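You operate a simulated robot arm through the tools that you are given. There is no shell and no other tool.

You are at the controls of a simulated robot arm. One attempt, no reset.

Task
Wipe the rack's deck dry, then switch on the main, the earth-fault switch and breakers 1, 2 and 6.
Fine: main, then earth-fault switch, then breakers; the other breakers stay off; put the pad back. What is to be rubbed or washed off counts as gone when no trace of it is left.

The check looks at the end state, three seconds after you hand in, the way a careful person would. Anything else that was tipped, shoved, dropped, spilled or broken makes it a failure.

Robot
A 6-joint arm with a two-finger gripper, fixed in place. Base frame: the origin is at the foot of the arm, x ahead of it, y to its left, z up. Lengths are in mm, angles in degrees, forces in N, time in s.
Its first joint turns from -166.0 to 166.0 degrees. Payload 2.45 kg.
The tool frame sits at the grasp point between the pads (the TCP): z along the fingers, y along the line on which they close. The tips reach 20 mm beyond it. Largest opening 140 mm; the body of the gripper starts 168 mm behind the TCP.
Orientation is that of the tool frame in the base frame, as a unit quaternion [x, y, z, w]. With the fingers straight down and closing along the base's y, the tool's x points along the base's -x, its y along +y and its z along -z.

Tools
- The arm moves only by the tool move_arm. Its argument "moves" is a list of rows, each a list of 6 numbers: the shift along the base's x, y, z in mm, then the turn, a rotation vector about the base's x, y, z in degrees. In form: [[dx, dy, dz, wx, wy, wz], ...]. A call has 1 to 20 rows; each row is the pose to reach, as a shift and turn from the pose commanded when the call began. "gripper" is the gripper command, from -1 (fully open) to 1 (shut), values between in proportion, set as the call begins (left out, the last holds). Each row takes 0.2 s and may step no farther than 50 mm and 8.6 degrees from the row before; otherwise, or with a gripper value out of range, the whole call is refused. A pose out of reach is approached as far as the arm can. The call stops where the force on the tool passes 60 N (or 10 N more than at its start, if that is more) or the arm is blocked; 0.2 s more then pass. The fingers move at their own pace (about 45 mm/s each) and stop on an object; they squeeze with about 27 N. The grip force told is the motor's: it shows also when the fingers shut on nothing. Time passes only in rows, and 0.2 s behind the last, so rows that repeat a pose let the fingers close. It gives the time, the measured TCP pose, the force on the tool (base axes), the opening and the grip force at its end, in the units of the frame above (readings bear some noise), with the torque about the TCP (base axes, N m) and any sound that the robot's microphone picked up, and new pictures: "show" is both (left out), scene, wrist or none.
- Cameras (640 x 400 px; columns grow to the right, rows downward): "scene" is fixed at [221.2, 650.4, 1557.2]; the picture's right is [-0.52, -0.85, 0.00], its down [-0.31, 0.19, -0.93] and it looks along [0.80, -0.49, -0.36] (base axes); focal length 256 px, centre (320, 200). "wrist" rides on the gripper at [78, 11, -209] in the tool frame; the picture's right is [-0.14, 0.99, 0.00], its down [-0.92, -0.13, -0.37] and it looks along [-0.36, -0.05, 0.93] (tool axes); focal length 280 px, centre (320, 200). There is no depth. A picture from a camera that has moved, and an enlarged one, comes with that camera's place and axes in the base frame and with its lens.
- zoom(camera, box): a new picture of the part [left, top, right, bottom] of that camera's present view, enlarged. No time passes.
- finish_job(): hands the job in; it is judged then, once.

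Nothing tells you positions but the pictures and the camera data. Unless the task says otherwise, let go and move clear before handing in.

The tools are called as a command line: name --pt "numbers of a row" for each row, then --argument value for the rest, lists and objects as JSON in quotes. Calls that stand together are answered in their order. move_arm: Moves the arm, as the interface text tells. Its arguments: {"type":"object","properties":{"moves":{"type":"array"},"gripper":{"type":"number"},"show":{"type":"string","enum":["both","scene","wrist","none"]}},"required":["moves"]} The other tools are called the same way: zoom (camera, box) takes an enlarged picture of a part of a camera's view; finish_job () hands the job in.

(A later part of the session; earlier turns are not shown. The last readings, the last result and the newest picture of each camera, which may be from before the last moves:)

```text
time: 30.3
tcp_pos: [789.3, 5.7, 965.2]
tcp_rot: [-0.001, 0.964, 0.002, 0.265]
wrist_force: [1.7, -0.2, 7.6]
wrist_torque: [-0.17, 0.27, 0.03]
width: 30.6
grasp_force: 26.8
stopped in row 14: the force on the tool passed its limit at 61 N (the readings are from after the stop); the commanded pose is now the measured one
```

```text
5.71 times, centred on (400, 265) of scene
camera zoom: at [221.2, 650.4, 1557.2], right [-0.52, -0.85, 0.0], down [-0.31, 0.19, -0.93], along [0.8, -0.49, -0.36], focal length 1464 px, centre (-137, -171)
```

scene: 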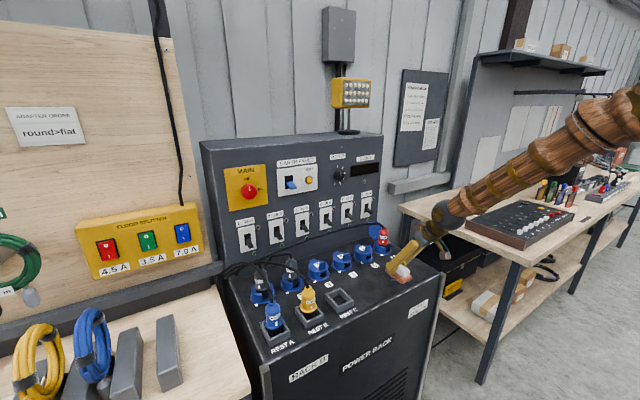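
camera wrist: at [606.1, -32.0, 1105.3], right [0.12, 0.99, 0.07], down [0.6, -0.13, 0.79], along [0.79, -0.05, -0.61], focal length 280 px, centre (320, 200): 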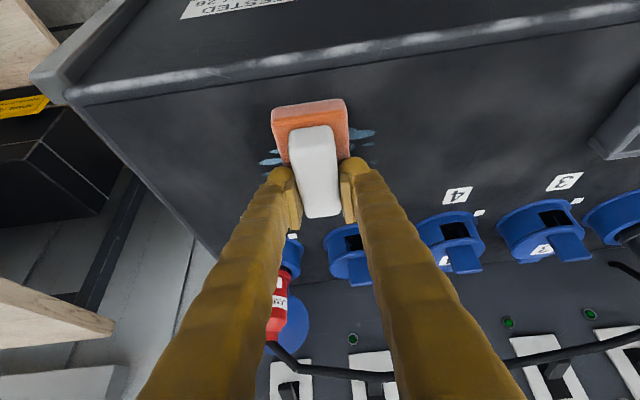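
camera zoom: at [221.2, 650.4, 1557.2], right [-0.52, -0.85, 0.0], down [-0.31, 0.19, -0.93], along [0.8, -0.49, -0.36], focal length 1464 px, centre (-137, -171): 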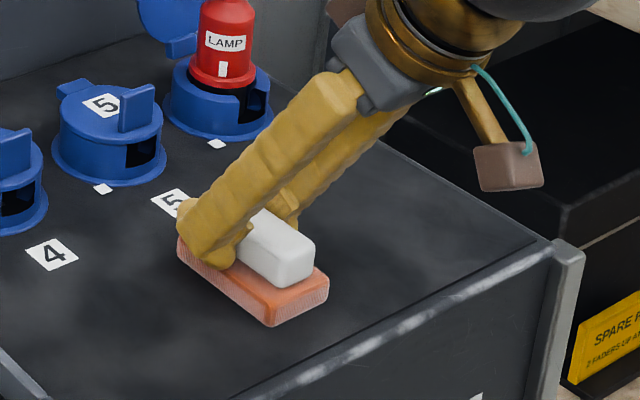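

The visible marks seem gone; I'll do more passes to be sure, including the region under the pad, with slightly less pressure.

move_arm --pt "0 -16 0.2 0 0 0" --pt "0 -32 0.3 0 0 0" --pt "0 -48 0.3 0 0 0" --pt "0 -64 0.3 0 0 0" --pt "0 -80 0.3 0 0 0" --pt "0 -96 0.3 0 0 0" --pt "0 -112 0.3 0 0 0" --pt "0 -126 0.3 0 0 0" --pt "-12 -126 0.3 0 0 0" --pt "-22 -120 0.3 0 0 0" --pt "-22 -104 0.3 0 0 0" --pt "-22 -88 0.3 0 0 0" --pt "-22 -72 0.3 0 0 0" --pt "-22 -56 0.3 0 0 0" --pt "-22 -40 0.3 0 0 0" --pt "-22 -24 0.3 0 0 0" --pt "-22 -8 0.3 0 0 0" --pt "-22 8 0.3 0 0 0" --pt "-22 24 0.3 0 0 0" --pt "-22 40 0.3 0 0 0" --show "none"

zoom --camera "scene" --box '[350, 230, 450, 300]'

```text
time: 34.5
tcp_pos: [764.6, 44.8, 965.3]
tcp_rot: [-0.001, 0.964, 0.002, 0.265]
wrist_force: [-0.9, -4.2, 17.7]
wrist_torque: [-0.11, -0.21, 0.0]
width: 30.7
grasp_force: 26.7
```

```text
5.71 times, centred on (400, 265) of scene
camera zoom: at [221.2, 650.4, 1557.2], right [-0.52, -0.85, 0.0], down [-0.31, 0.19, -0.93], along [0.8, -0.49, -0.36], focal length 1464 px, centre (-137, -171)
```

zoom: 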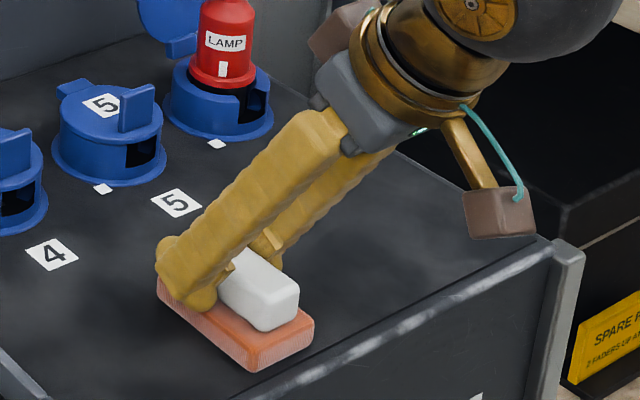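

move_arm --pt "6 -16 0 0 0 0" --pt "14 -32 0 0 0 0" --pt "20 -48 0 0 0 0" --pt "20 -64 0 0 0 0" --pt "20 -80 0 0 0 0" --pt "20 -96 0 0 0 0" --pt "20 -112 0 0 0 0" --pt "20 -128 0 0 0 0" --pt "20 -144 0 0 0 0" --pt "20 -160 0 0 0 0" --pt "10 -170 0 0 0 0" --pt "0 -160 0 0 0 0" --pt "0 -140 0 0 0 0" --pt "0 -120 0 0 0 0" --pt "0 -100 0 0 0 0" --pt "0 -80 0 0 0 0" --pt "0 -60 0 0 0 0" --pt "0 -40 0 0 0 0" --pt "0 -20 0 0 0 0" --pt "0 10 0 0 0 0" --show "none"

```text
time: 38.7
tcp_pos: [766.9, 52.8, 965.3]
tcp_rot: [0.001, 0.964, 0.001, 0.265]
wrist_force: [-0.1, -15.2, 49.8]
wrist_torque: [-0.53, 0.18, 0.19]
width: 30.7
grasp_force: 27.3
```

Now I'll lift off the deck and back away to inspect it with both cameras.

move_arm --pt "0 4 4 0 0 0" --pt "0 10 20 0 0 0" --pt "-10 20 50 0 0 0" --pt "-30 30 90 0 0 0" --pt "-60 40 125 0 0 0" --pt "-85 60 160 0 0 0" --pt "-85 90 190 0 0 0" --pt "-85 120 220 0 0 0" --pt "-85 120 220 0 0 0"

zoom --camera "scene" --box '[350, 230, 450, 300]'

zoom --camera "wrist" --box '[120, 40, 320, 165]'

```text
time: 40.7
tcp_pos: [681.3, 174.0, 1185.8]
tcp_rot: [-0.001, 0.964, 0.001, 0.264]
wrist_force: [0.6, -0.1, 0.1]
wrist_torque: [-0.04, 0.01, 0.02]
width: 30.7
grasp_force: 26.8
camera wrist: at [507.1, 184.1, 1326.2], right [0.12, 0.99, 0.07], down [0.6, -0.13, 0.79], along [0.79, -0.05, -0.61], focal length 280 px, centre (320, 200)
```

scene: 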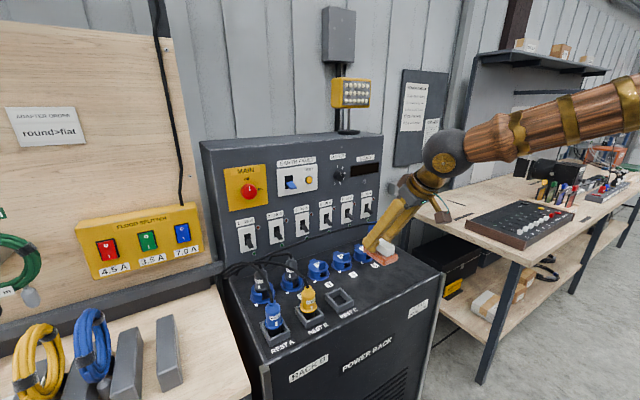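
wrist: 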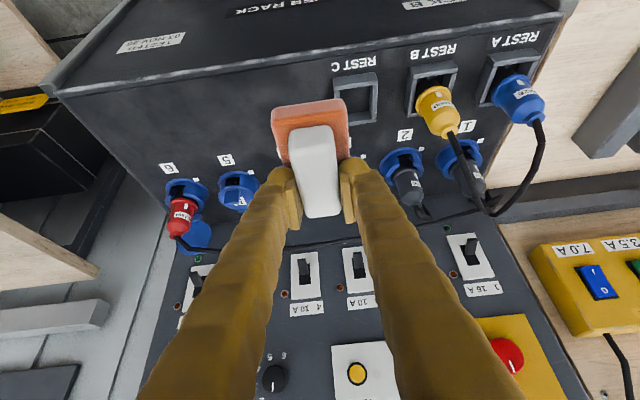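

```text
5.71 times, centred on (400, 265) of scene
camera zoom: at [221.2, 650.4, 1557.2], right [-0.52, -0.85, 0.0], down [-0.31, 0.19, -0.93], along [0.8, -0.49, -0.36], focal length 1464 px, centre (-137, -171)
```

zoom: 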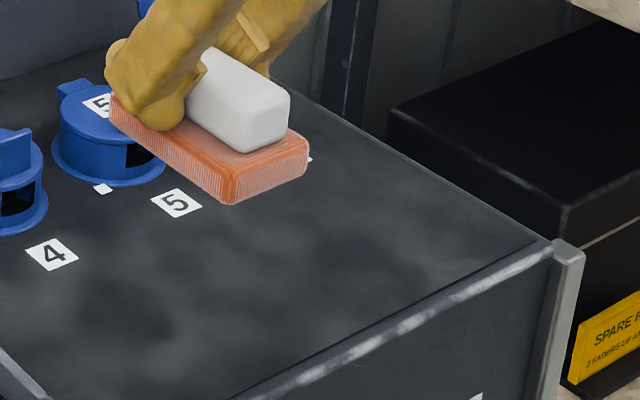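

```text
3.20 times, centred on (220, 102) of wrist
camera zoom: at [507.1, 184.1, 1326.2], right [0.12, 0.99, 0.07], down [0.6, -0.13, 0.79], along [0.79, -0.05, -0.61], focal length 897 px, centre (640, 512)
```

zoom: 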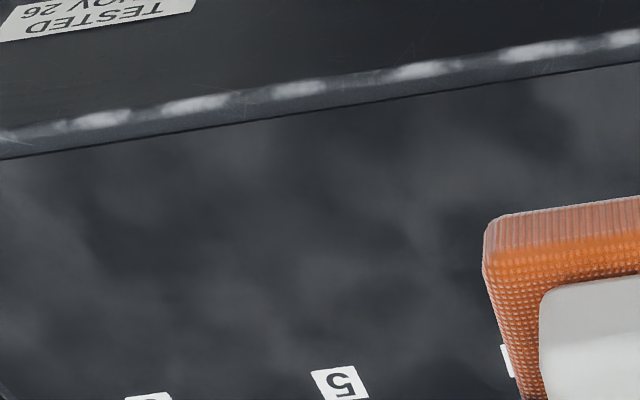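

The deck shows no trace of water any more. I'll carry the pad back along the same route to a point just above where it was on the bench.

move_arm --pt "0 46 8 0 0 0" --pt "0 94 8 0 0 0" --pt "0 142 8 0 0 0" --pt "0 190 8 0 0 0" --pt "0 238 8 0 0 0" --pt "0 286 8 0 0 0" --pt "0 334 8 0 0 0" --pt "10 380 8 0 0 0" --pt "35 416 -4 0 0 0" --pt "65 442 -24 0 0 0" --pt "95 457 -50 0 0 0" --pt "130 462.5 -72 0 0 0" --pt "165 462.5 -94 0 0 0" --pt "191.4 462.5 -115 0 0 0" --pt "191.4 462.5 -155 0 0 0" --pt "191.4 462.5 -195 0 0 0" --pt "191.4 462.5 -225 0 0 0" --pt "191.4 462.5 -225 0 0 0"

zoom --camera "scene" --box '[160, 290, 256, 370]'

```text
time: 44.5
tcp_pos: [872.7, 637.5, 957.8]
tcp_rot: [0.0, 0.964, 0.002, 0.265]
wrist_force: [0.9, 0.8, -0.1]
wrist_torque: [-0.01, 0.01, 0.02]
width: 30.5
grasp_force: 26.9
camera wrist: at [698.5, 648.9, 1097.6], right [0.12, 0.99, 0.07], down [0.6, -0.13, 0.79], along [0.79, -0.05, -0.61], focal length 280 px, centre (320, 200)
```

scene: 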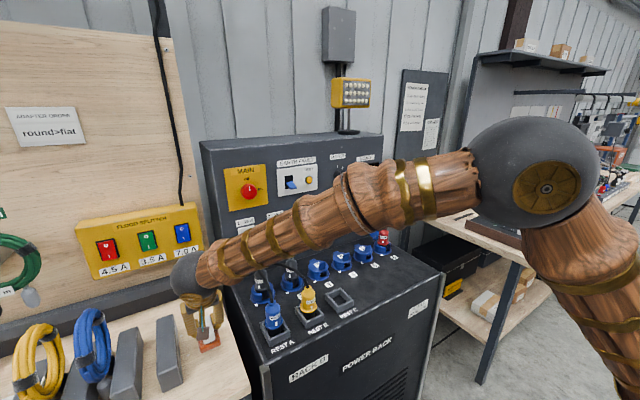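
wrist: 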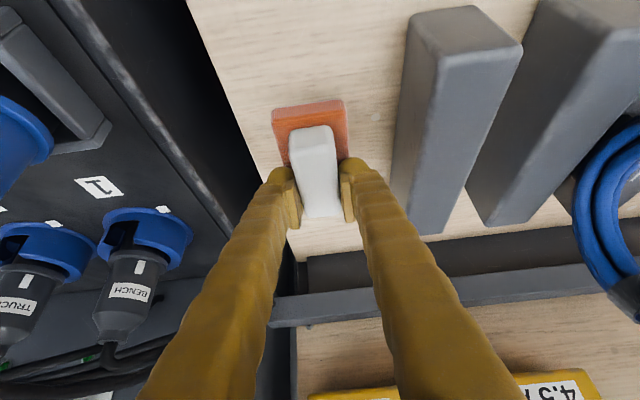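

```text
5.00 times, centred on (208, 330) of scene
camera zoom: at [221.2, 650.4, 1557.2], right [-0.52, -0.85, 0.0], down [-0.31, 0.19, -0.93], along [0.8, -0.49, -0.36], focal length 1281 px, centre (880, -450)
```

zoom: 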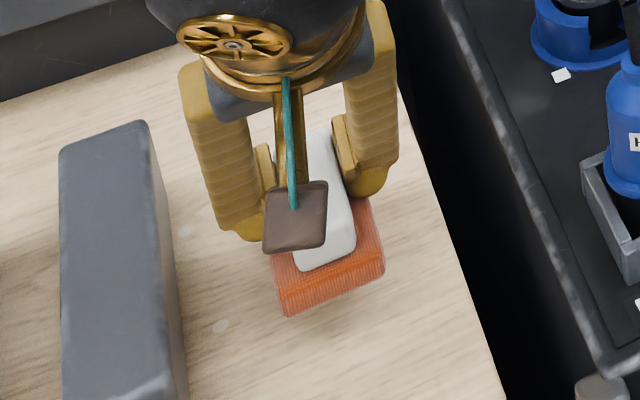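

The pad is right above its original place. I'll lower it gently until it rests on the bench.

move_arm --pt "0 -1 -10 0 0 0" --pt "0 -1 -20 0 0 0" --pt "0 -1 -26 0 0 0" --pt "0 -1 -29 0 0 0" --pt "0 -1 -29 0 0 0" --show "none"

move_arm --pt "0 0 -1 0 0 0" --pt "0 0 -2 0 0 0" --pt "0 0 -2 0 0 0" --show "none"

```text
time: 45.7
tcp_pos: [872.5, 635.5, 930.3]
tcp_rot: [-0.001, 0.965, 0.002, 0.264]
wrist_force: [0.5, -0.2, -0.2]
wrist_torque: [-0.01, -0.03, 0.0]
width: 30.5
grasp_force: 26.7
```

```text
time: 46.5
tcp_pos: [871.6, 636.3, 928.4]
tcp_rot: [0.0, 0.964, 0.001, 0.265]
wrist_force: [1.0, 0.4, -0.2]
wrist_torque: [0.0, -0.02, -0.01]
width: 30.7
grasp_force: 26.8
```

move_arm --pt "0 0 -1 0 0 0" --pt "0 0 -1.5 0 0 0" --pt "0 0 -1.5 0 0 0" --show "none"

```text
time: 47.3
tcp_pos: [871.9, 636.0, 927.3]
tcp_rot: [0.0, 0.964, 0.002, 0.265]
wrist_force: [0.4, 0.0, -1.2]
wrist_torque: [0.01, 0.01, 0.05]
width: 30.8
grasp_force: 26.5
```

move_arm --pt "0 0 -0.7 0 0 0" --pt "0 0 -1.3 0 0 0" --pt "0 0 -1.3 0 0 0" --show "none"

```text
time: 48.1
tcp_pos: [872.4, 635.2, 926.1]
tcp_rot: [0.0, 0.964, 0.001, 0.266]
wrist_force: [1.4, 0.1, 6.8]
wrist_torque: [-0.03, 0.35, 0.01]
width: 30.6
grasp_force: 27.0
```

The pad is resting on the bench (7 N). I'll open the fingers and rise straight up.

move_arm --pt "0 0 0 0 0 0" --pt "0 0 0 0 0 0" --pt "0 0 0 0 0 0" --pt "0 0 1 0 0 0" --pt "0 0 5 0 0 0" --pt "0 0 20 0 0 0" --pt "0 0 50 0 0 0" --pt "0 0 90 0 0 0" --pt "0 0 130 0 0 0" --pt "0 0 175 0 0 0" --pt "0 0 175 0 0 0" --gripper 0.1

zoom --camera "wrist" --box '[240, 30, 400, 130]'

zoom --camera "scene" --box '[160, 300, 256, 360]'

```text
time: 50.5
tcp_pos: [871.5, 635.3, 1101.8]
tcp_rot: [0.0, 0.964, 0.002, 0.265]
wrist_force: [0.5, 0.5, -0.4]
wrist_torque: [0.0, -0.02, 0.0]
width: 62.9
grasp_force: 0.1
camera wrist: at [697.5, 646.0, 1241.4], right [0.12, 0.99, 0.07], down [0.6, -0.13, 0.79], along [0.79, -0.05, -0.61], focal length 280 px, centre (320, 200)
```

scene: 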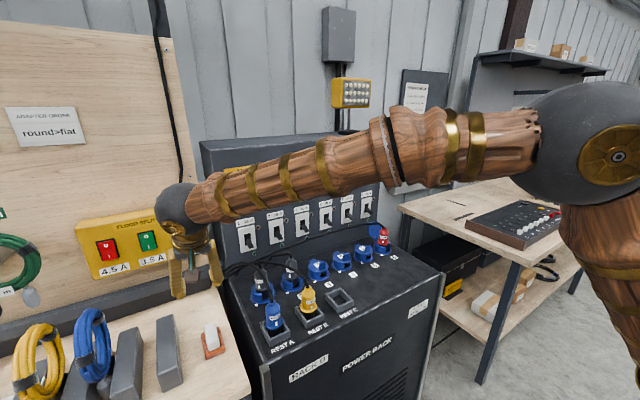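
wrist: 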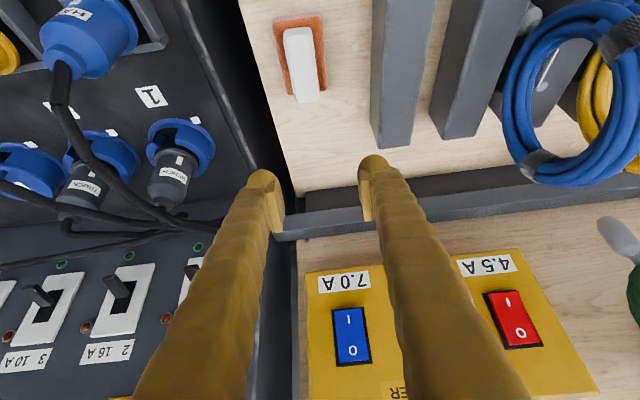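

```text
4.00 times, centred on (320, 80) of wrist
camera zoom: at [697.5, 646.0, 1241.4], right [0.12, 0.99, 0.07], down [0.6, -0.13, 0.79], along [0.79, -0.05, -0.61], focal length 1122 px, centre (320, 680)
```

zoom: 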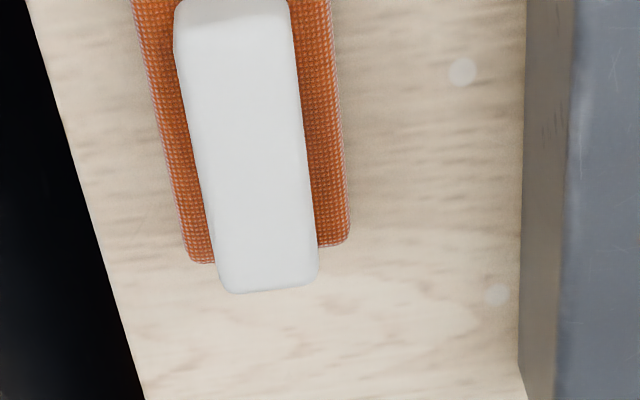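

```text
6.67 times, centred on (208, 330) of scene
camera zoom: at [221.2, 650.4, 1557.2], right [-0.52, -0.85, 0.0], down [-0.31, 0.19, -0.93], along [0.8, -0.49, -0.36], focal length 1708 px, centre (1067, -667)
```

zoom: 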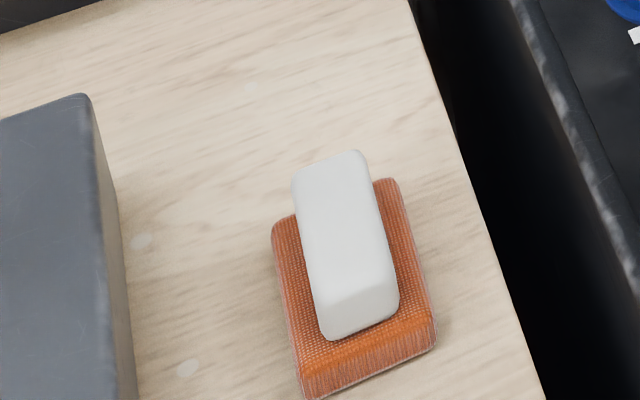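

The pad is back on its spot on the bench (within about a centimetre). Next I'll back away and look squarely at the rack's panel to plan the main switch.

move_arm --pt "-25 -5 40 0 0 0" --pt "-50 -20 75 0 0 0" --pt "-75 -45 108 0 0 0" --pt "-100 -70 140 0 0 0" --pt "-125 -95 172 0 0 0" --pt "-150 -120 204 0 0 0" --pt "-170 -145 238 0 0 0" --pt "-185 -175 272 0 0 0" --pt "-192 -210 298 0 0 0" --pt "-192 -235 298 0 0 0" --pt "-192 -235 298 0 0 0" --gripper -1

zoom --camera "scene" --box '[200, 130, 400, 255]'

```text
time: 52.9
tcp_pos: [681.2, 400.4, 1397.6]
tcp_rot: [-0.001, 0.964, 0.002, 0.266]
wrist_force: [-0.1, -0.6, 0.0]
wrist_torque: [0.0, -0.01, 0.01]
width: 139.9
grasp_force: 0.0
camera wrist: at [507.5, 410.2, 1537.5], right [0.12, 0.99, 0.07], down [0.6, -0.13, 0.79], along [0.79, -0.05, -0.61], focal length 280 px, centre (320, 200)
```

scene: 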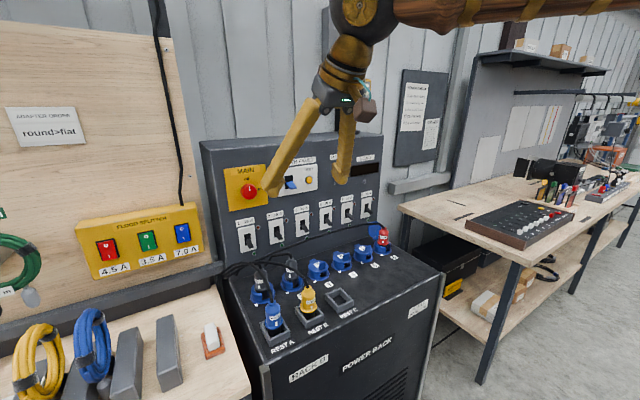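
wrist: 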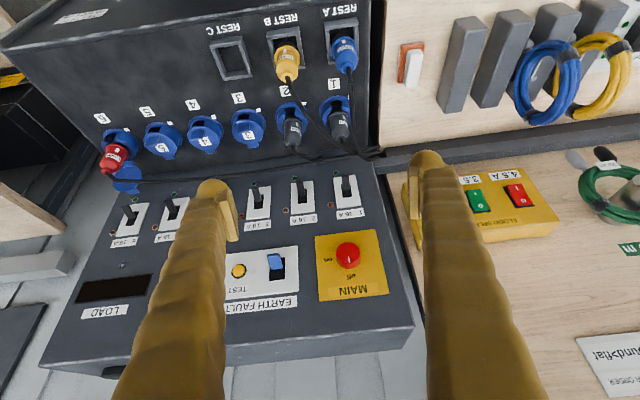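

```text
3.20 times, centred on (300, 192) of scene
camera zoom: at [221.2, 650.4, 1557.2], right [-0.52, -0.85, 0.0], down [-0.31, 0.19, -0.93], along [0.8, -0.49, -0.36], focal length 820 px, centre (384, 224)
```

zoom: 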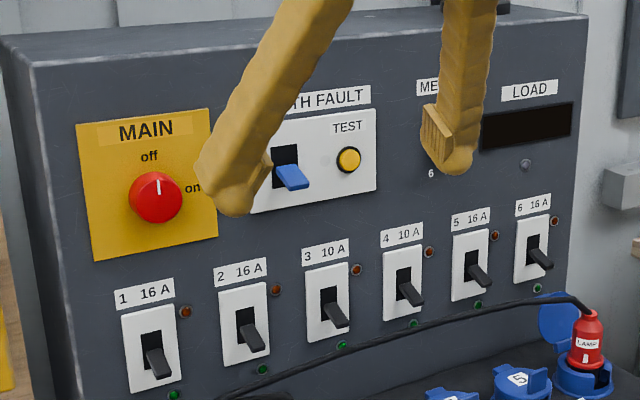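

zoom --camera "wrist" --box '[225, 160, 425, 310]'

zoom --camera "wrist" --box '[60, 120, 260, 260]'

zoom --camera "scene" --box '[220, 160, 300, 260]'

```text
2.67 times, centred on (325, 235) of wrist
camera zoom: at [507.5, 410.2, 1537.5], right [0.12, 0.99, 0.07], down [0.6, -0.13, 0.79], along [0.79, -0.05, -0.61], focal length 748 px, centre (307, 107)
```

zoom: 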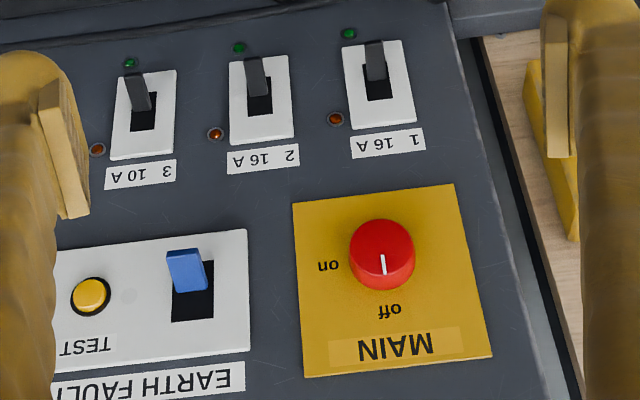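

```text
2.86 times, centred on (160, 190) of wrist
camera zoom: at [507.5, 410.2, 1537.5], right [0.12, 0.99, 0.07], down [0.6, -0.13, 0.79], along [0.79, -0.05, -0.61], focal length 801 px, centre (777, 229)
```

zoom: 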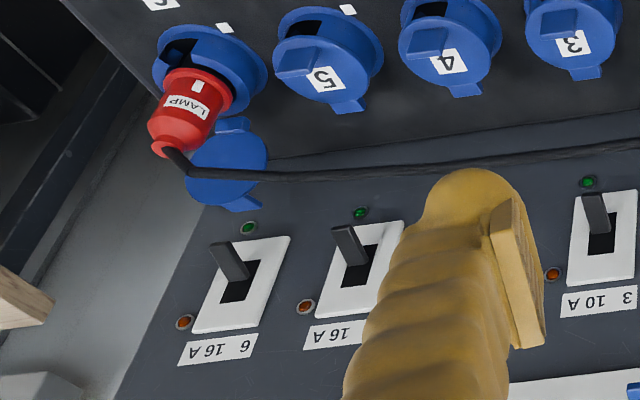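

```text
4.00 times, centred on (260, 210) of scene
camera zoom: at [221.2, 650.4, 1557.2], right [-0.52, -0.85, 0.0], down [-0.31, 0.19, -0.93], along [0.8, -0.49, -0.36], focal length 1025 px, centre (560, 160)
```

zoom: 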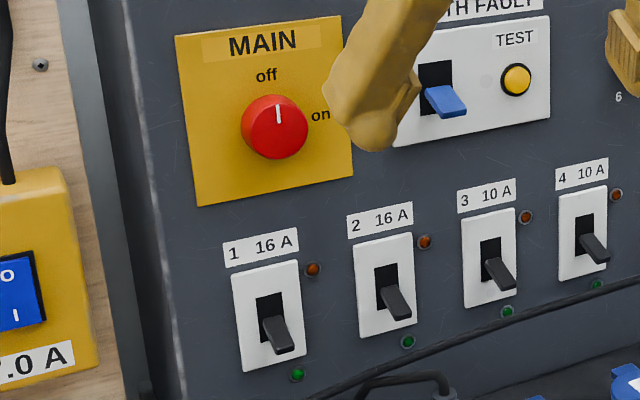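

I can now see all panel controls. The main knob is at about (1062, 425, 1265), roughly 55 mm across, on a near-vertical panel (x≈1080). I'll bring the tool to a horizontal, forward-pointing attitude in front of it with the fingers open.

move_arm --pt "22 3 -17 0 -7 0" --pt "44 6 -34 0 -14 0" --pt "66 9 -51 0 -21 0" --pt "88 12 -68 0 -28 0" --pt "110 15 -85 0 -35 0" --pt "132 18 -102 0 -42 0" --pt "154 21 -119 0 -49 0" --pt "176 24 -132 0 -56 0" --pt "198 25 -132 0 -56 0" --pt "198 25 -132 0 -56 0"

zoom --camera "scene" --box '[200, 130, 400, 255]'

```text
time: 55.1
tcp_pos: [876.5, 427.7, 1266.2]
tcp_rot: [0.0, 0.727, 0.001, 0.687]
wrist_force: [0.3, 0.0, -0.8]
wrist_torque: [0.02, -0.02, 0.02]
width: 140.3
grasp_force: 0.0
camera wrist: at [663.7, 437.3, 1200.2], right [0.0, 0.99, 0.14], down [-0.32, -0.13, 0.94], along [0.95, -0.05, 0.31], focal length 280 px, centre (320, 200)
```

scene: 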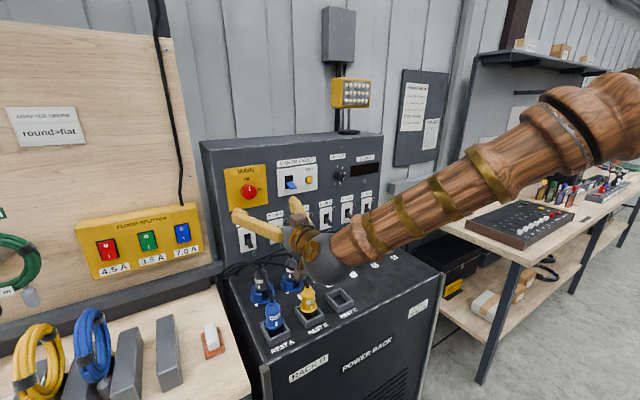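
wrist: 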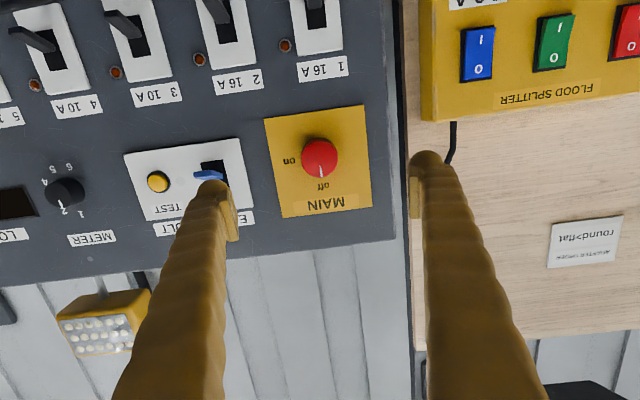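

```text
3.20 times, centred on (300, 192) of scene
camera zoom: at [221.2, 650.4, 1557.2], right [-0.52, -0.85, 0.0], down [-0.31, 0.19, -0.93], along [0.8, -0.49, -0.36], focal length 820 px, centre (384, 224)
```

zoom: 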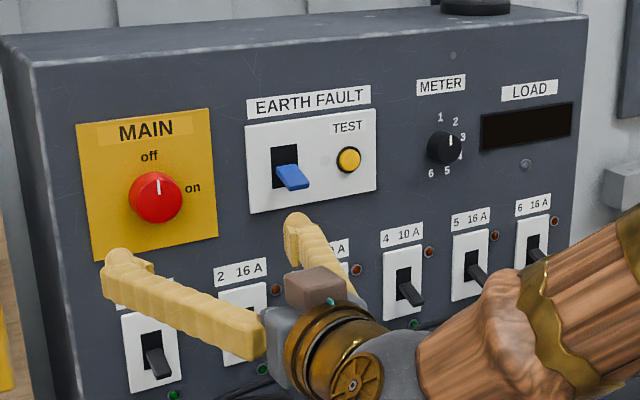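

The plate's front is at x≈1069 and vertical; knob axis at y≈424, z≈1266.5. I'll level the tool, partially close to 90 mm opening and align with the knob axis.

move_arm --pt "20 -2 0 0 -3.2 0" --pt "50 -3 0 0 -3.2 0" --pt "80 -3.5 0 0 -3.2 0" --pt "80 -3.5 0 0 -3.2 0" --pt "80 -3.5 0 0 -3.2 0" --gripper -0.286 --show "wrist"

```text
time: 56.3
tcp_pos: [957.3, 422.2, 1267.8]
tcp_rot: [-0.002, 0.708, 0.002, 0.707]
wrist_force: [-0.1, -0.8, 0.2]
wrist_torque: [0.01, -0.06, 0.02]
width: 89.8
grasp_force: 0.1
camera wrist: at [748.6, 433.0, 1189.6], right [0.0, 0.99, 0.14], down [-0.37, -0.13, 0.92], along [0.93, -0.05, 0.36], focal length 280 px, centre (320, 200)
```

wrist: 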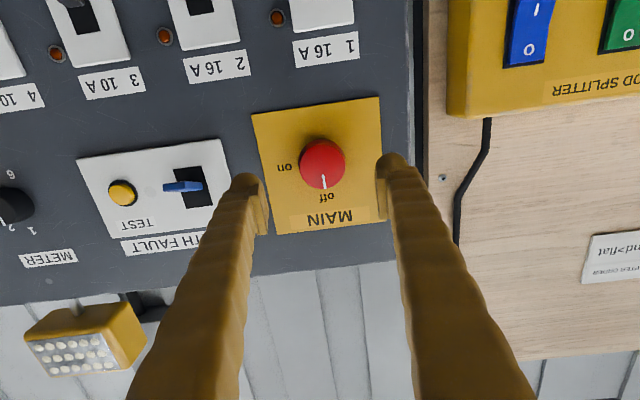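

The knob is centred on the tool axis. I'll pre-rotate the gripper −45° about x so there is room for the 90° turn.

move_arm --pt "0 1 -0.5 -7.5 0 0" --pt "0 1 -0.5 -15 0 0" --pt "0 1 -0.5 -22.5 0 0" --pt "0 1 -0.5 -30 0 0" --pt "0 1 -0.5 -37.5 0 0" --pt "0 1 -0.5 -45 0 0" --pt "0 1 -0.5 -45 0 0" --pt "0 1 -0.5 -45 0 0"

```text
time: 58.1
tcp_pos: [958.1, 423.7, 1266.4]
tcp_rot: [-0.271, 0.654, -0.271, 0.653]
wrist_force: [-0.1, -0.8, -0.3]
wrist_torque: [0.06, -0.02, 0.01]
width: 89.8
grasp_force: 0.0
camera wrist: at [749.0, 375.3, 1204.6], right [0.0, 0.8, -0.6], down [-0.37, 0.56, 0.74], along [0.93, 0.22, 0.29], focal length 280 px, centre (320, 200)
```

scene: 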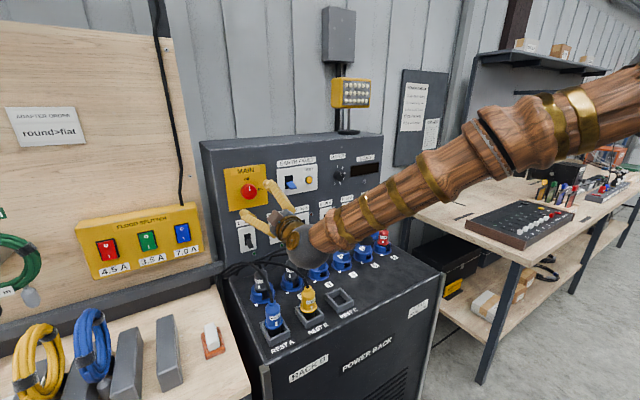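
wrist: 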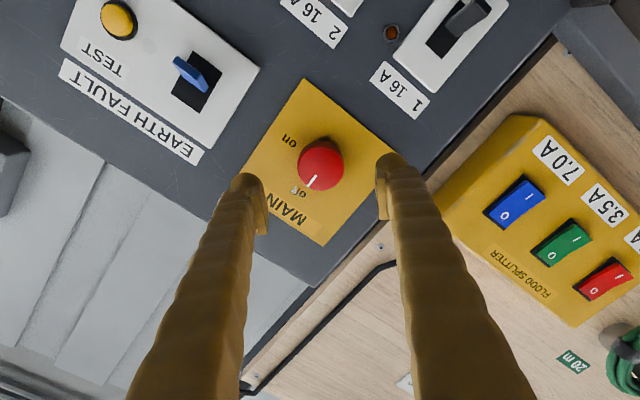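

move_arm --pt "30 0 0 0 0 0" --pt "55 0 0 0 0 0" --pt "70 0 0 0 0 0" --pt "78 0 0 0 0 0" --pt "82 0 0 0 0 0" --pt "82 0 0 0 0 0"

zoom --camera "wrist" --box '[220, 110, 420, 235]'

zoom --camera "scene" --box '[210, 150, 310, 215]'

```text
time: 59.5
tcp_pos: [1041.3, 423.2, 1266.4]
tcp_rot: [-0.271, 0.654, -0.27, 0.652]
wrist_force: [0.6, 0.0, -0.2]
wrist_torque: [-0.02, 0.02, 0.03]
width: 90.0
grasp_force: 0.0
camera wrist: at [831.9, 376.0, 1204.2], right [0.0, 0.8, -0.6], down [-0.37, 0.56, 0.74], along [0.93, 0.22, 0.29], focal length 280 px, centre (320, 200)
```

scene: 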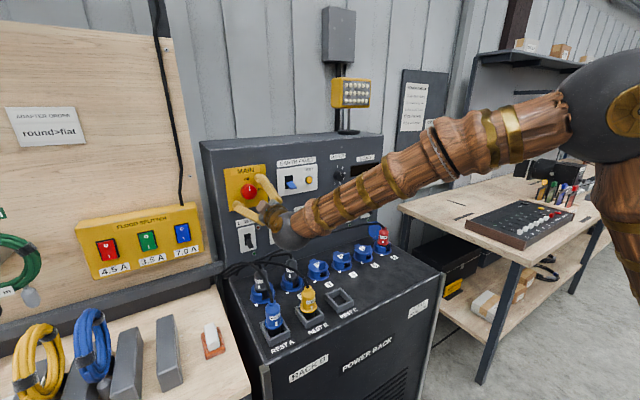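
wrist: 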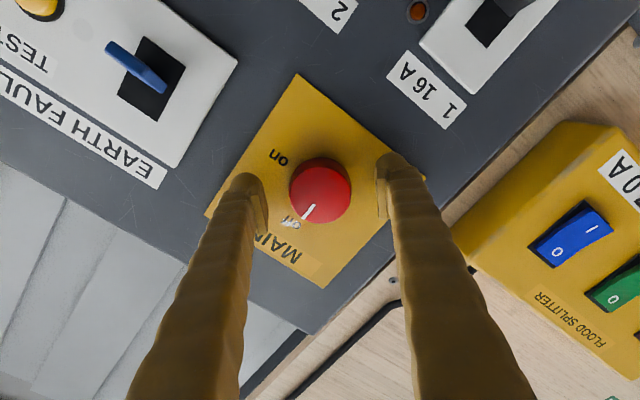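

```text
3.20 times, centred on (320, 172) of wrist
camera zoom: at [831.9, 376.0, 1204.2], right [0.0, 0.8, -0.6], down [-0.37, 0.56, 0.74], along [0.93, 0.22, 0.29], focal length 897 px, centre (320, 288)
```

zoom: 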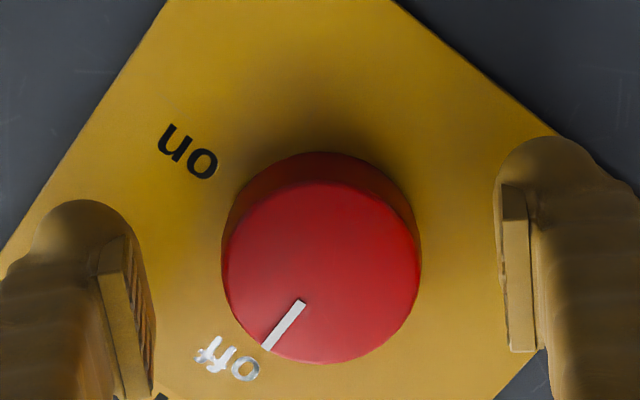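

```text
6.15 times, centred on (260, 182) of scene
camera zoom: at [221.2, 650.4, 1557.2], right [-0.52, -0.85, 0.0], down [-0.31, 0.19, -0.93], along [0.8, -0.49, -0.36], focal length 1576 px, centre (689, 308)
```

zoom: 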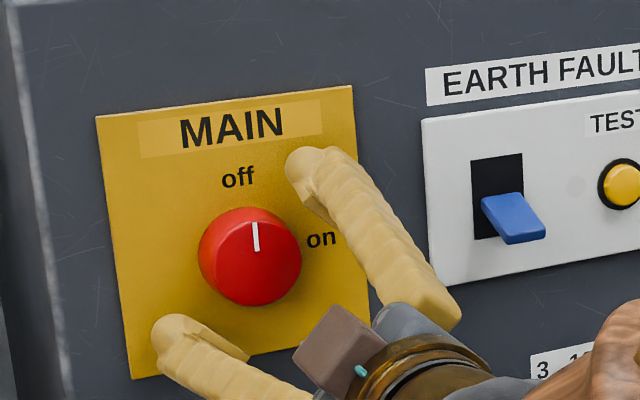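

The knob sits centred between the fingers. I'll advance 2 mm and close on it.

move_arm --pt "2 0 0 0 0 0" --pt "2 0 0 0 0 0" --pt "2 0 0 0 0 0" --pt "2 0 0 0 0 0" --pt "2 0 0 0 0 0" --pt "2 0 0 0 0 0" --gripper 1 --show "wrist"

```text
time: 60.9
tcp_pos: [1043.1, 423.5, 1266.4]
tcp_rot: [-0.271, 0.654, -0.27, 0.653]
wrist_force: [2.5, -1.2, 2.2]
wrist_torque: [-0.01, 0.01, -0.02]
width: 50.6
grasp_force: 45.0
camera wrist: at [834.0, 376.2, 1204.3], right [0.0, 0.8, -0.6], down [-0.37, 0.56, 0.74], along [0.93, 0.22, 0.29], focal length 280 px, centre (320, 200)
```

wrist: 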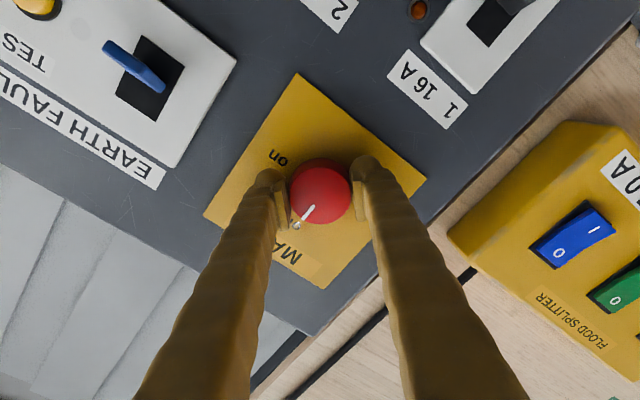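

The knob is gripped (50.6 mm). Now I'll turn it 90° clockwise as seen from the front (rotation +90° about x).

move_arm --pt "0 0 0 7.5 0 0" --pt "0 0 0 15 0 0" --pt "0 0 0 22.5 0 0" --pt "0 0 0 30 0 0" --pt "0 0 0 37.5 0 0" --pt "0 0 0 45 0 0" --pt "0 0 0 52.5 0 0" --pt "0 0 0 60 0 0" --pt "0 0 0 67.5 0 0" --pt "0 0 0 75 0 0" --pt "0 0 0 82.5 0 0" --pt "0 0 0 90 0 0" --pt "0 0 0 92 0 0" --pt "0 0 0 92 0 0"

zoom --camera "wrist" --box '[220, 110, 420, 235]'

zoom --camera "scene" --box '[210, 150, 310, 215]'

```text
time: 63.2
tcp_pos: [1043.9, 425.0, 1270.5]
tcp_rot: [0.204, 0.686, 0.183, 0.674]
wrist_force: [2.7, -6.2, 1.9]
wrist_torque: [-0.01, -0.02, -0.01]
width: 50.5
grasp_force: 44.3
out of reach, approached as far as the arm can: row 10, 11
stopped in row 11: the force on the tool passed its limit at 87 N (the readings are from after the stop); the commanded pose is now the measured one
camera wrist: at [835.7, 479.3, 1213.9], right [0.03, 0.77, 0.64], down [-0.36, -0.59, 0.72], along [0.93, -0.25, 0.26], focal length 280 px, centre (320, 200)
```

scene: 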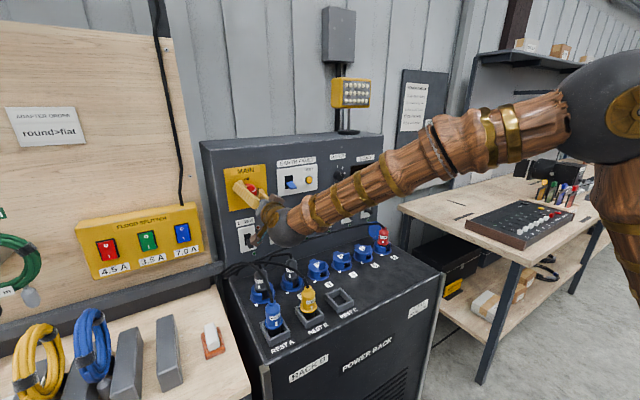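
wrist: 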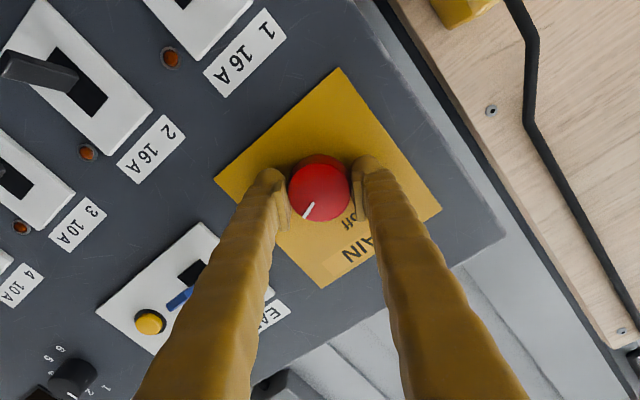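

```text
3.20 times, centred on (320, 172) of wrist
camera zoom: at [835.7, 479.3, 1213.9], right [0.03, 0.77, 0.64], down [-0.36, -0.59, 0.72], along [0.93, -0.25, 0.26], focal length 897 px, centre (320, 288)
```

zoom: 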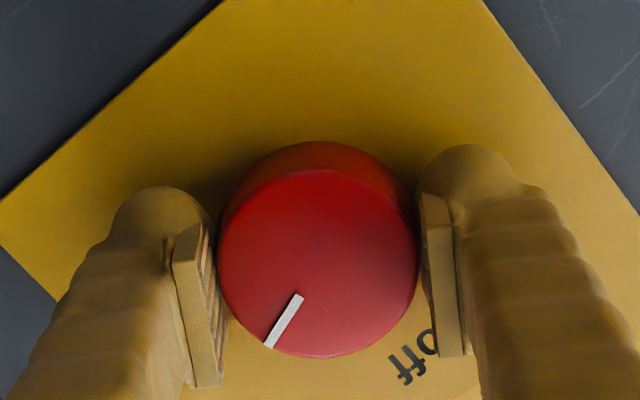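

```text
6.15 times, centred on (260, 182) of scene
camera zoom: at [221.2, 650.4, 1557.2], right [-0.52, -0.85, 0.0], down [-0.31, 0.19, -0.93], along [0.8, -0.49, -0.36], focal length 1576 px, centre (689, 308)
```

zoom: 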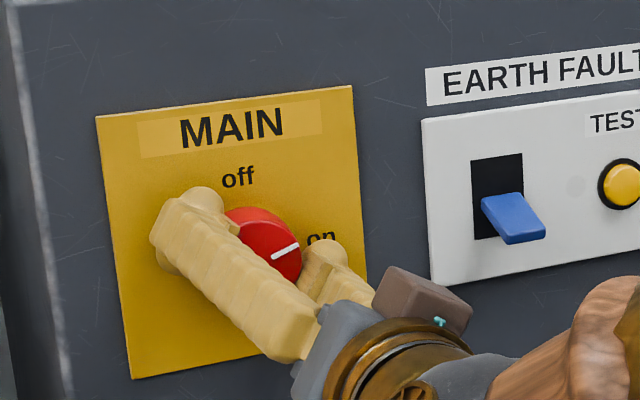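

The knob turned about 77° before the wrist reached its limit. I'll open, check whether the knob stays, and then re-grip to finish the turn.

move_arm --pt "0 0 0 0 0 0" --pt "0 0 0 0 0 0" --pt "0 0 0 0 0 0" --pt "-20 0 0 0 0 0" --pt "-50 0 0 0 0 0" --pt "-80 0 0 0 0 0" --pt "-80 0 0 0 0 0" --gripper -0.286

zoom --camera "scene" --box '[210, 150, 310, 215]'

zoom --camera "wrist" --box '[220, 110, 420, 235]'

```text
time: 64.8
tcp_pos: [965.2, 425.2, 1273.6]
tcp_rot: [0.203, 0.688, 0.181, 0.673]
wrist_force: [0.5, -0.5, -0.1]
wrist_torque: [0.02, -0.02, 0.03]
width: 89.9
grasp_force: 0.1
camera wrist: at [755.9, 480.8, 1217.4], right [0.04, 0.77, 0.63], down [-0.36, -0.58, 0.73], along [0.93, -0.26, 0.26], focal length 280 px, centre (320, 200)
```

scene: 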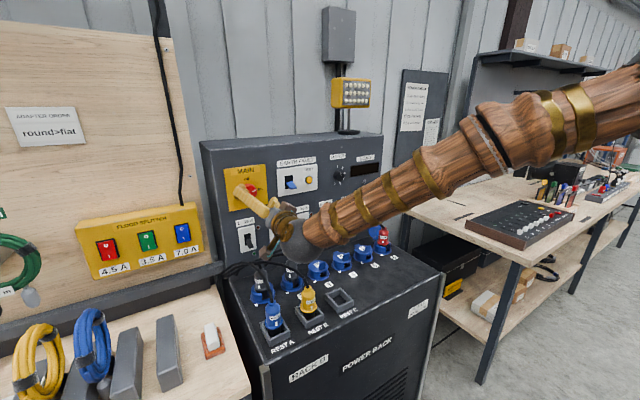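
wrist: 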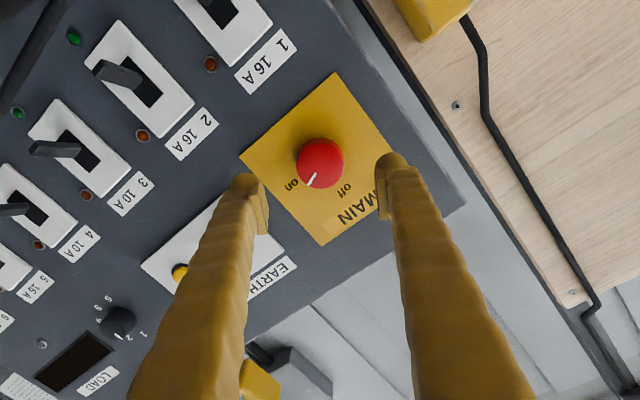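

```text
6.15 times, centred on (260, 182) of scene
camera zoom: at [221.2, 650.4, 1557.2], right [-0.52, -0.85, 0.0], down [-0.31, 0.19, -0.93], along [0.8, -0.49, -0.36], focal length 1576 px, centre (689, 308)
```

zoom: 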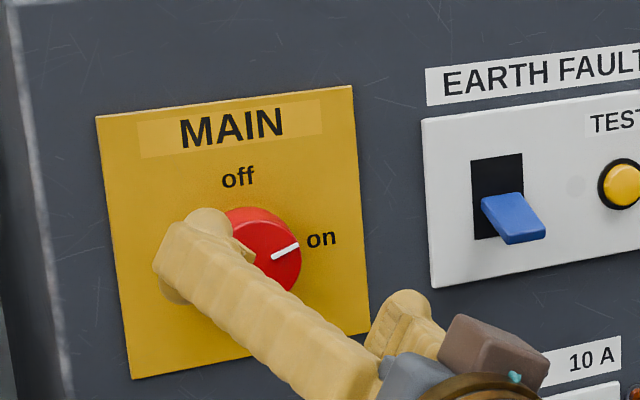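

```text
3.20 times, centred on (320, 172) of wrist
camera zoom: at [755.9, 480.8, 1217.4], right [0.04, 0.77, 0.63], down [-0.36, -0.58, 0.73], along [0.93, -0.26, 0.26], focal length 897 px, centre (320, 288)
```

zoom: 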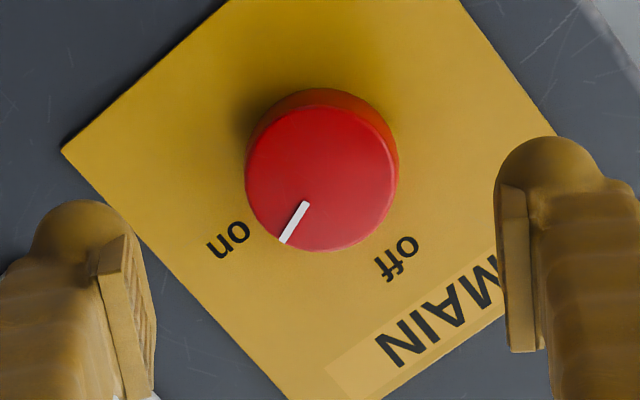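

The knob stays put at about 70–75°; it needs about 20° more. I'll roll the gripper back to −15°, re-align to the knob axis, then re-grip.

move_arm --pt "0 -0.3 -1.2 -7.75 -0.17 0.33" --pt "0 -0.6 -2.4 -15.5 -0.33 0.66" --pt "0 -0.9 -3.6 -23.25 -0.5 0.99" --pt "0 -1.2 -4.8 -31 -0.67 1.32" --pt "0 -1.5 -6 -38.75 -0.83 1.65" --pt "0 -1.7 -7 -46.5 -1.0 1.98" --pt "0 -1.7 -7 -46.5 -1.0 1.98" --pt "0 -1.7 -7 -46.5 -1.0 1.98" --show "wrist"

zoom --camera "wrist" --box '[220, 110, 420, 235]'

zoom --camera "scene" --box '[210, 150, 310, 215]'

```text
time: 66.6
tcp_pos: [965.3, 422.8, 1261.9]
tcp_rot: [-0.093, 0.701, -0.09, 0.702]
wrist_force: [-0.3, 0.4, -0.4]
wrist_torque: [-0.01, -0.03, -0.02]
width: 90.1
grasp_force: 0.0
camera wrist: at [756.1, 412.6, 1184.2], right [-0.01, 0.99, -0.12], down [-0.37, 0.11, 0.92], along [0.93, 0.05, 0.37], focal length 280 px, centre (320, 200)
```

wrist: 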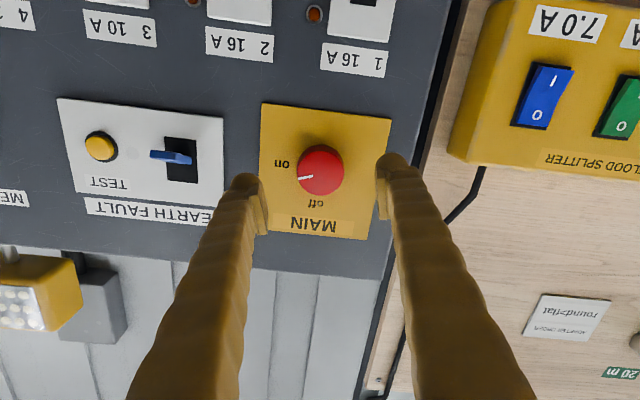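

```text
3.20 times, centred on (320, 172) of wrist
camera zoom: at [756.1, 412.6, 1184.2], right [-0.01, 0.99, -0.12], down [-0.37, 0.11, 0.92], along [0.93, 0.05, 0.37], focal length 897 px, centre (320, 288)
```

zoom: 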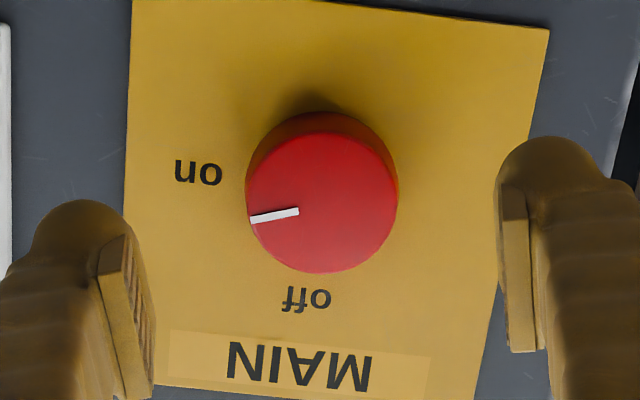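

```text
6.15 times, centred on (260, 182) of scene
camera zoom: at [221.2, 650.4, 1557.2], right [-0.52, -0.85, 0.0], down [-0.31, 0.19, -0.93], along [0.8, -0.49, -0.36], focal length 1576 px, centre (689, 308)
```

zoom: 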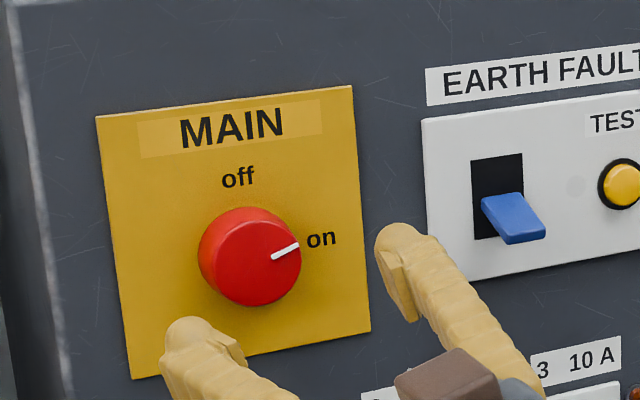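

The pointer is about 18° short of "on". I'll raise 4.5 mm to the knob axis, advance and grip again.

move_arm --pt "25 0.6 4.5 0 0 0" --pt "50 0.6 4.5 0 0 0" --pt "68 0.6 4.5 0 0 0" --pt "77 0.6 4.5 0 0 0" --pt "77 0.6 4.5 0 0 0" --show "none"

move_arm --pt "0 0 0 0 0 0" --pt "0 0 0 0 0 0" --pt "0 0 0 0 0 0" --pt "0 0 0 0 0 0" --pt "0 0 0 0 0 0" --gripper 1 --show "wrist"

```text
time: 67.8
tcp_pos: [1042.3, 421.9, 1266.2]
tcp_rot: [-0.092, 0.701, -0.09, 0.702]
wrist_force: [-0.5, 0.0, 0.3]
wrist_torque: [0.02, -0.04, -0.02]
width: 90.1
grasp_force: 0.0
```

```text
time: 69.0
tcp_pos: [1042.1, 424.8, 1264.6]
tcp_rot: [-0.094, 0.701, -0.088, 0.701]
wrist_force: [3.0, 27.5, -7.1]
wrist_torque: [-0.07, 0.12, 0.28]
width: 49.8
grasp_force: 45.0
camera wrist: at [832.7, 413.0, 1186.9], right [-0.01, 0.99, -0.12], down [-0.37, 0.11, 0.92], along [0.93, 0.05, 0.37], focal length 280 px, centre (320, 200)
```

wrist: 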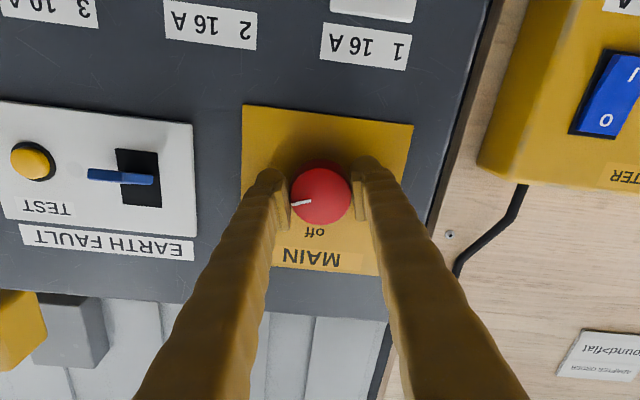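

There is some sideways load from a ~2 mm offset; I'll relax it and turn another 22°.

move_arm --pt "0 2 -0.7 0 0 0" --pt "0 2 -0.7 6 0 0" --pt "0 2 -0.7 12 0 0" --pt "0 2 -0.7 17 0 0" --pt "0 2 -0.7 21 0 0" --pt "0 2 -0.7 21 0 0"

zoom --camera "wrist" --box '[220, 110, 420, 235]'

zoom --camera "scene" --box '[210, 150, 310, 215]'

```text
time: 70.4
tcp_pos: [1040.6, 425.0, 1264.5]
tcp_rot: [0.036, 0.706, 0.039, 0.706]
wrist_force: [0.2, -2.3, -19.4]
wrist_torque: [-0.2, 0.18, -0.03]
width: 50.1
grasp_force: 44.9
camera wrist: at [832.6, 443.6, 1188.5], right [-0.01, 0.97, 0.24], down [-0.37, -0.23, 0.9], along [0.93, -0.09, 0.36], focal length 280 px, centre (320, 200)
```

scene: 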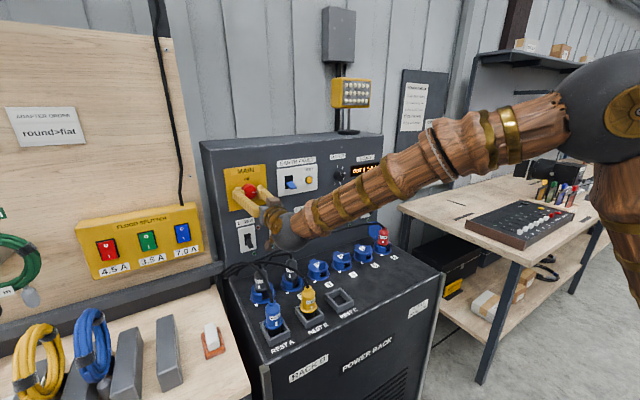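
wrist: 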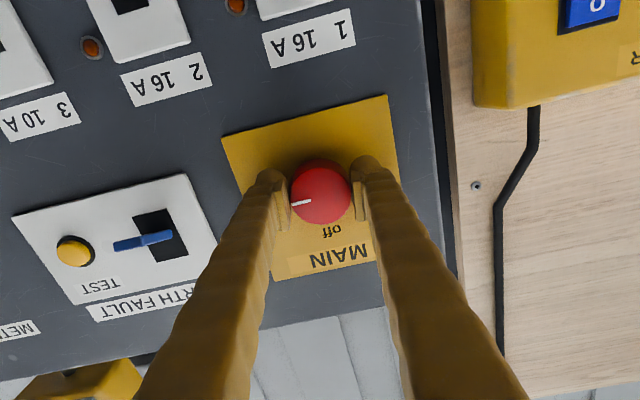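

```text
3.20 times, centred on (320, 172) of wrist
camera zoom: at [832.6, 443.6, 1188.5], right [-0.01, 0.97, 0.24], down [-0.37, -0.23, 0.9], along [0.93, -0.09, 0.36], focal length 897 px, centre (320, 288)
```

zoom: 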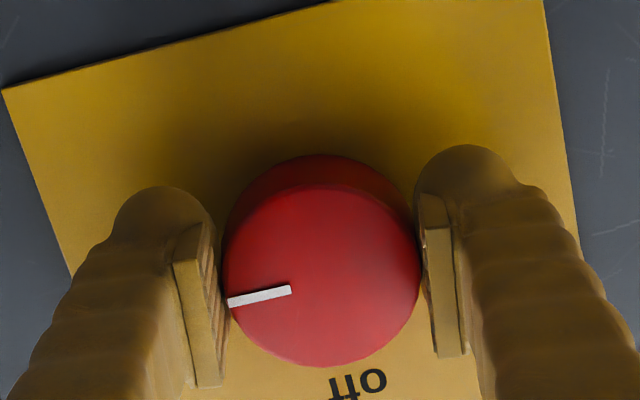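

```text
6.15 times, centred on (260, 182) of scene
camera zoom: at [221.2, 650.4, 1557.2], right [-0.52, -0.85, 0.0], down [-0.31, 0.19, -0.93], along [0.8, -0.49, -0.36], focal length 1576 px, centre (689, 308)
```

zoom: 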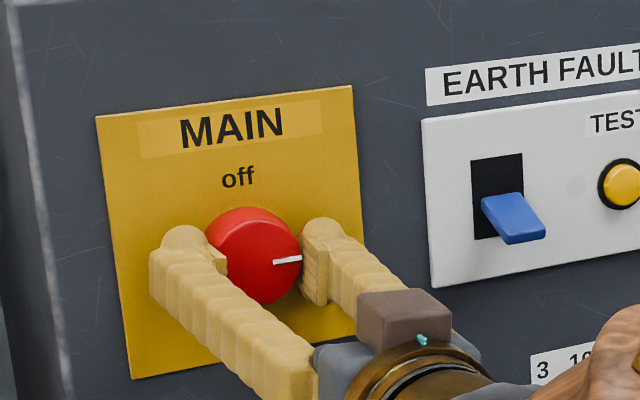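

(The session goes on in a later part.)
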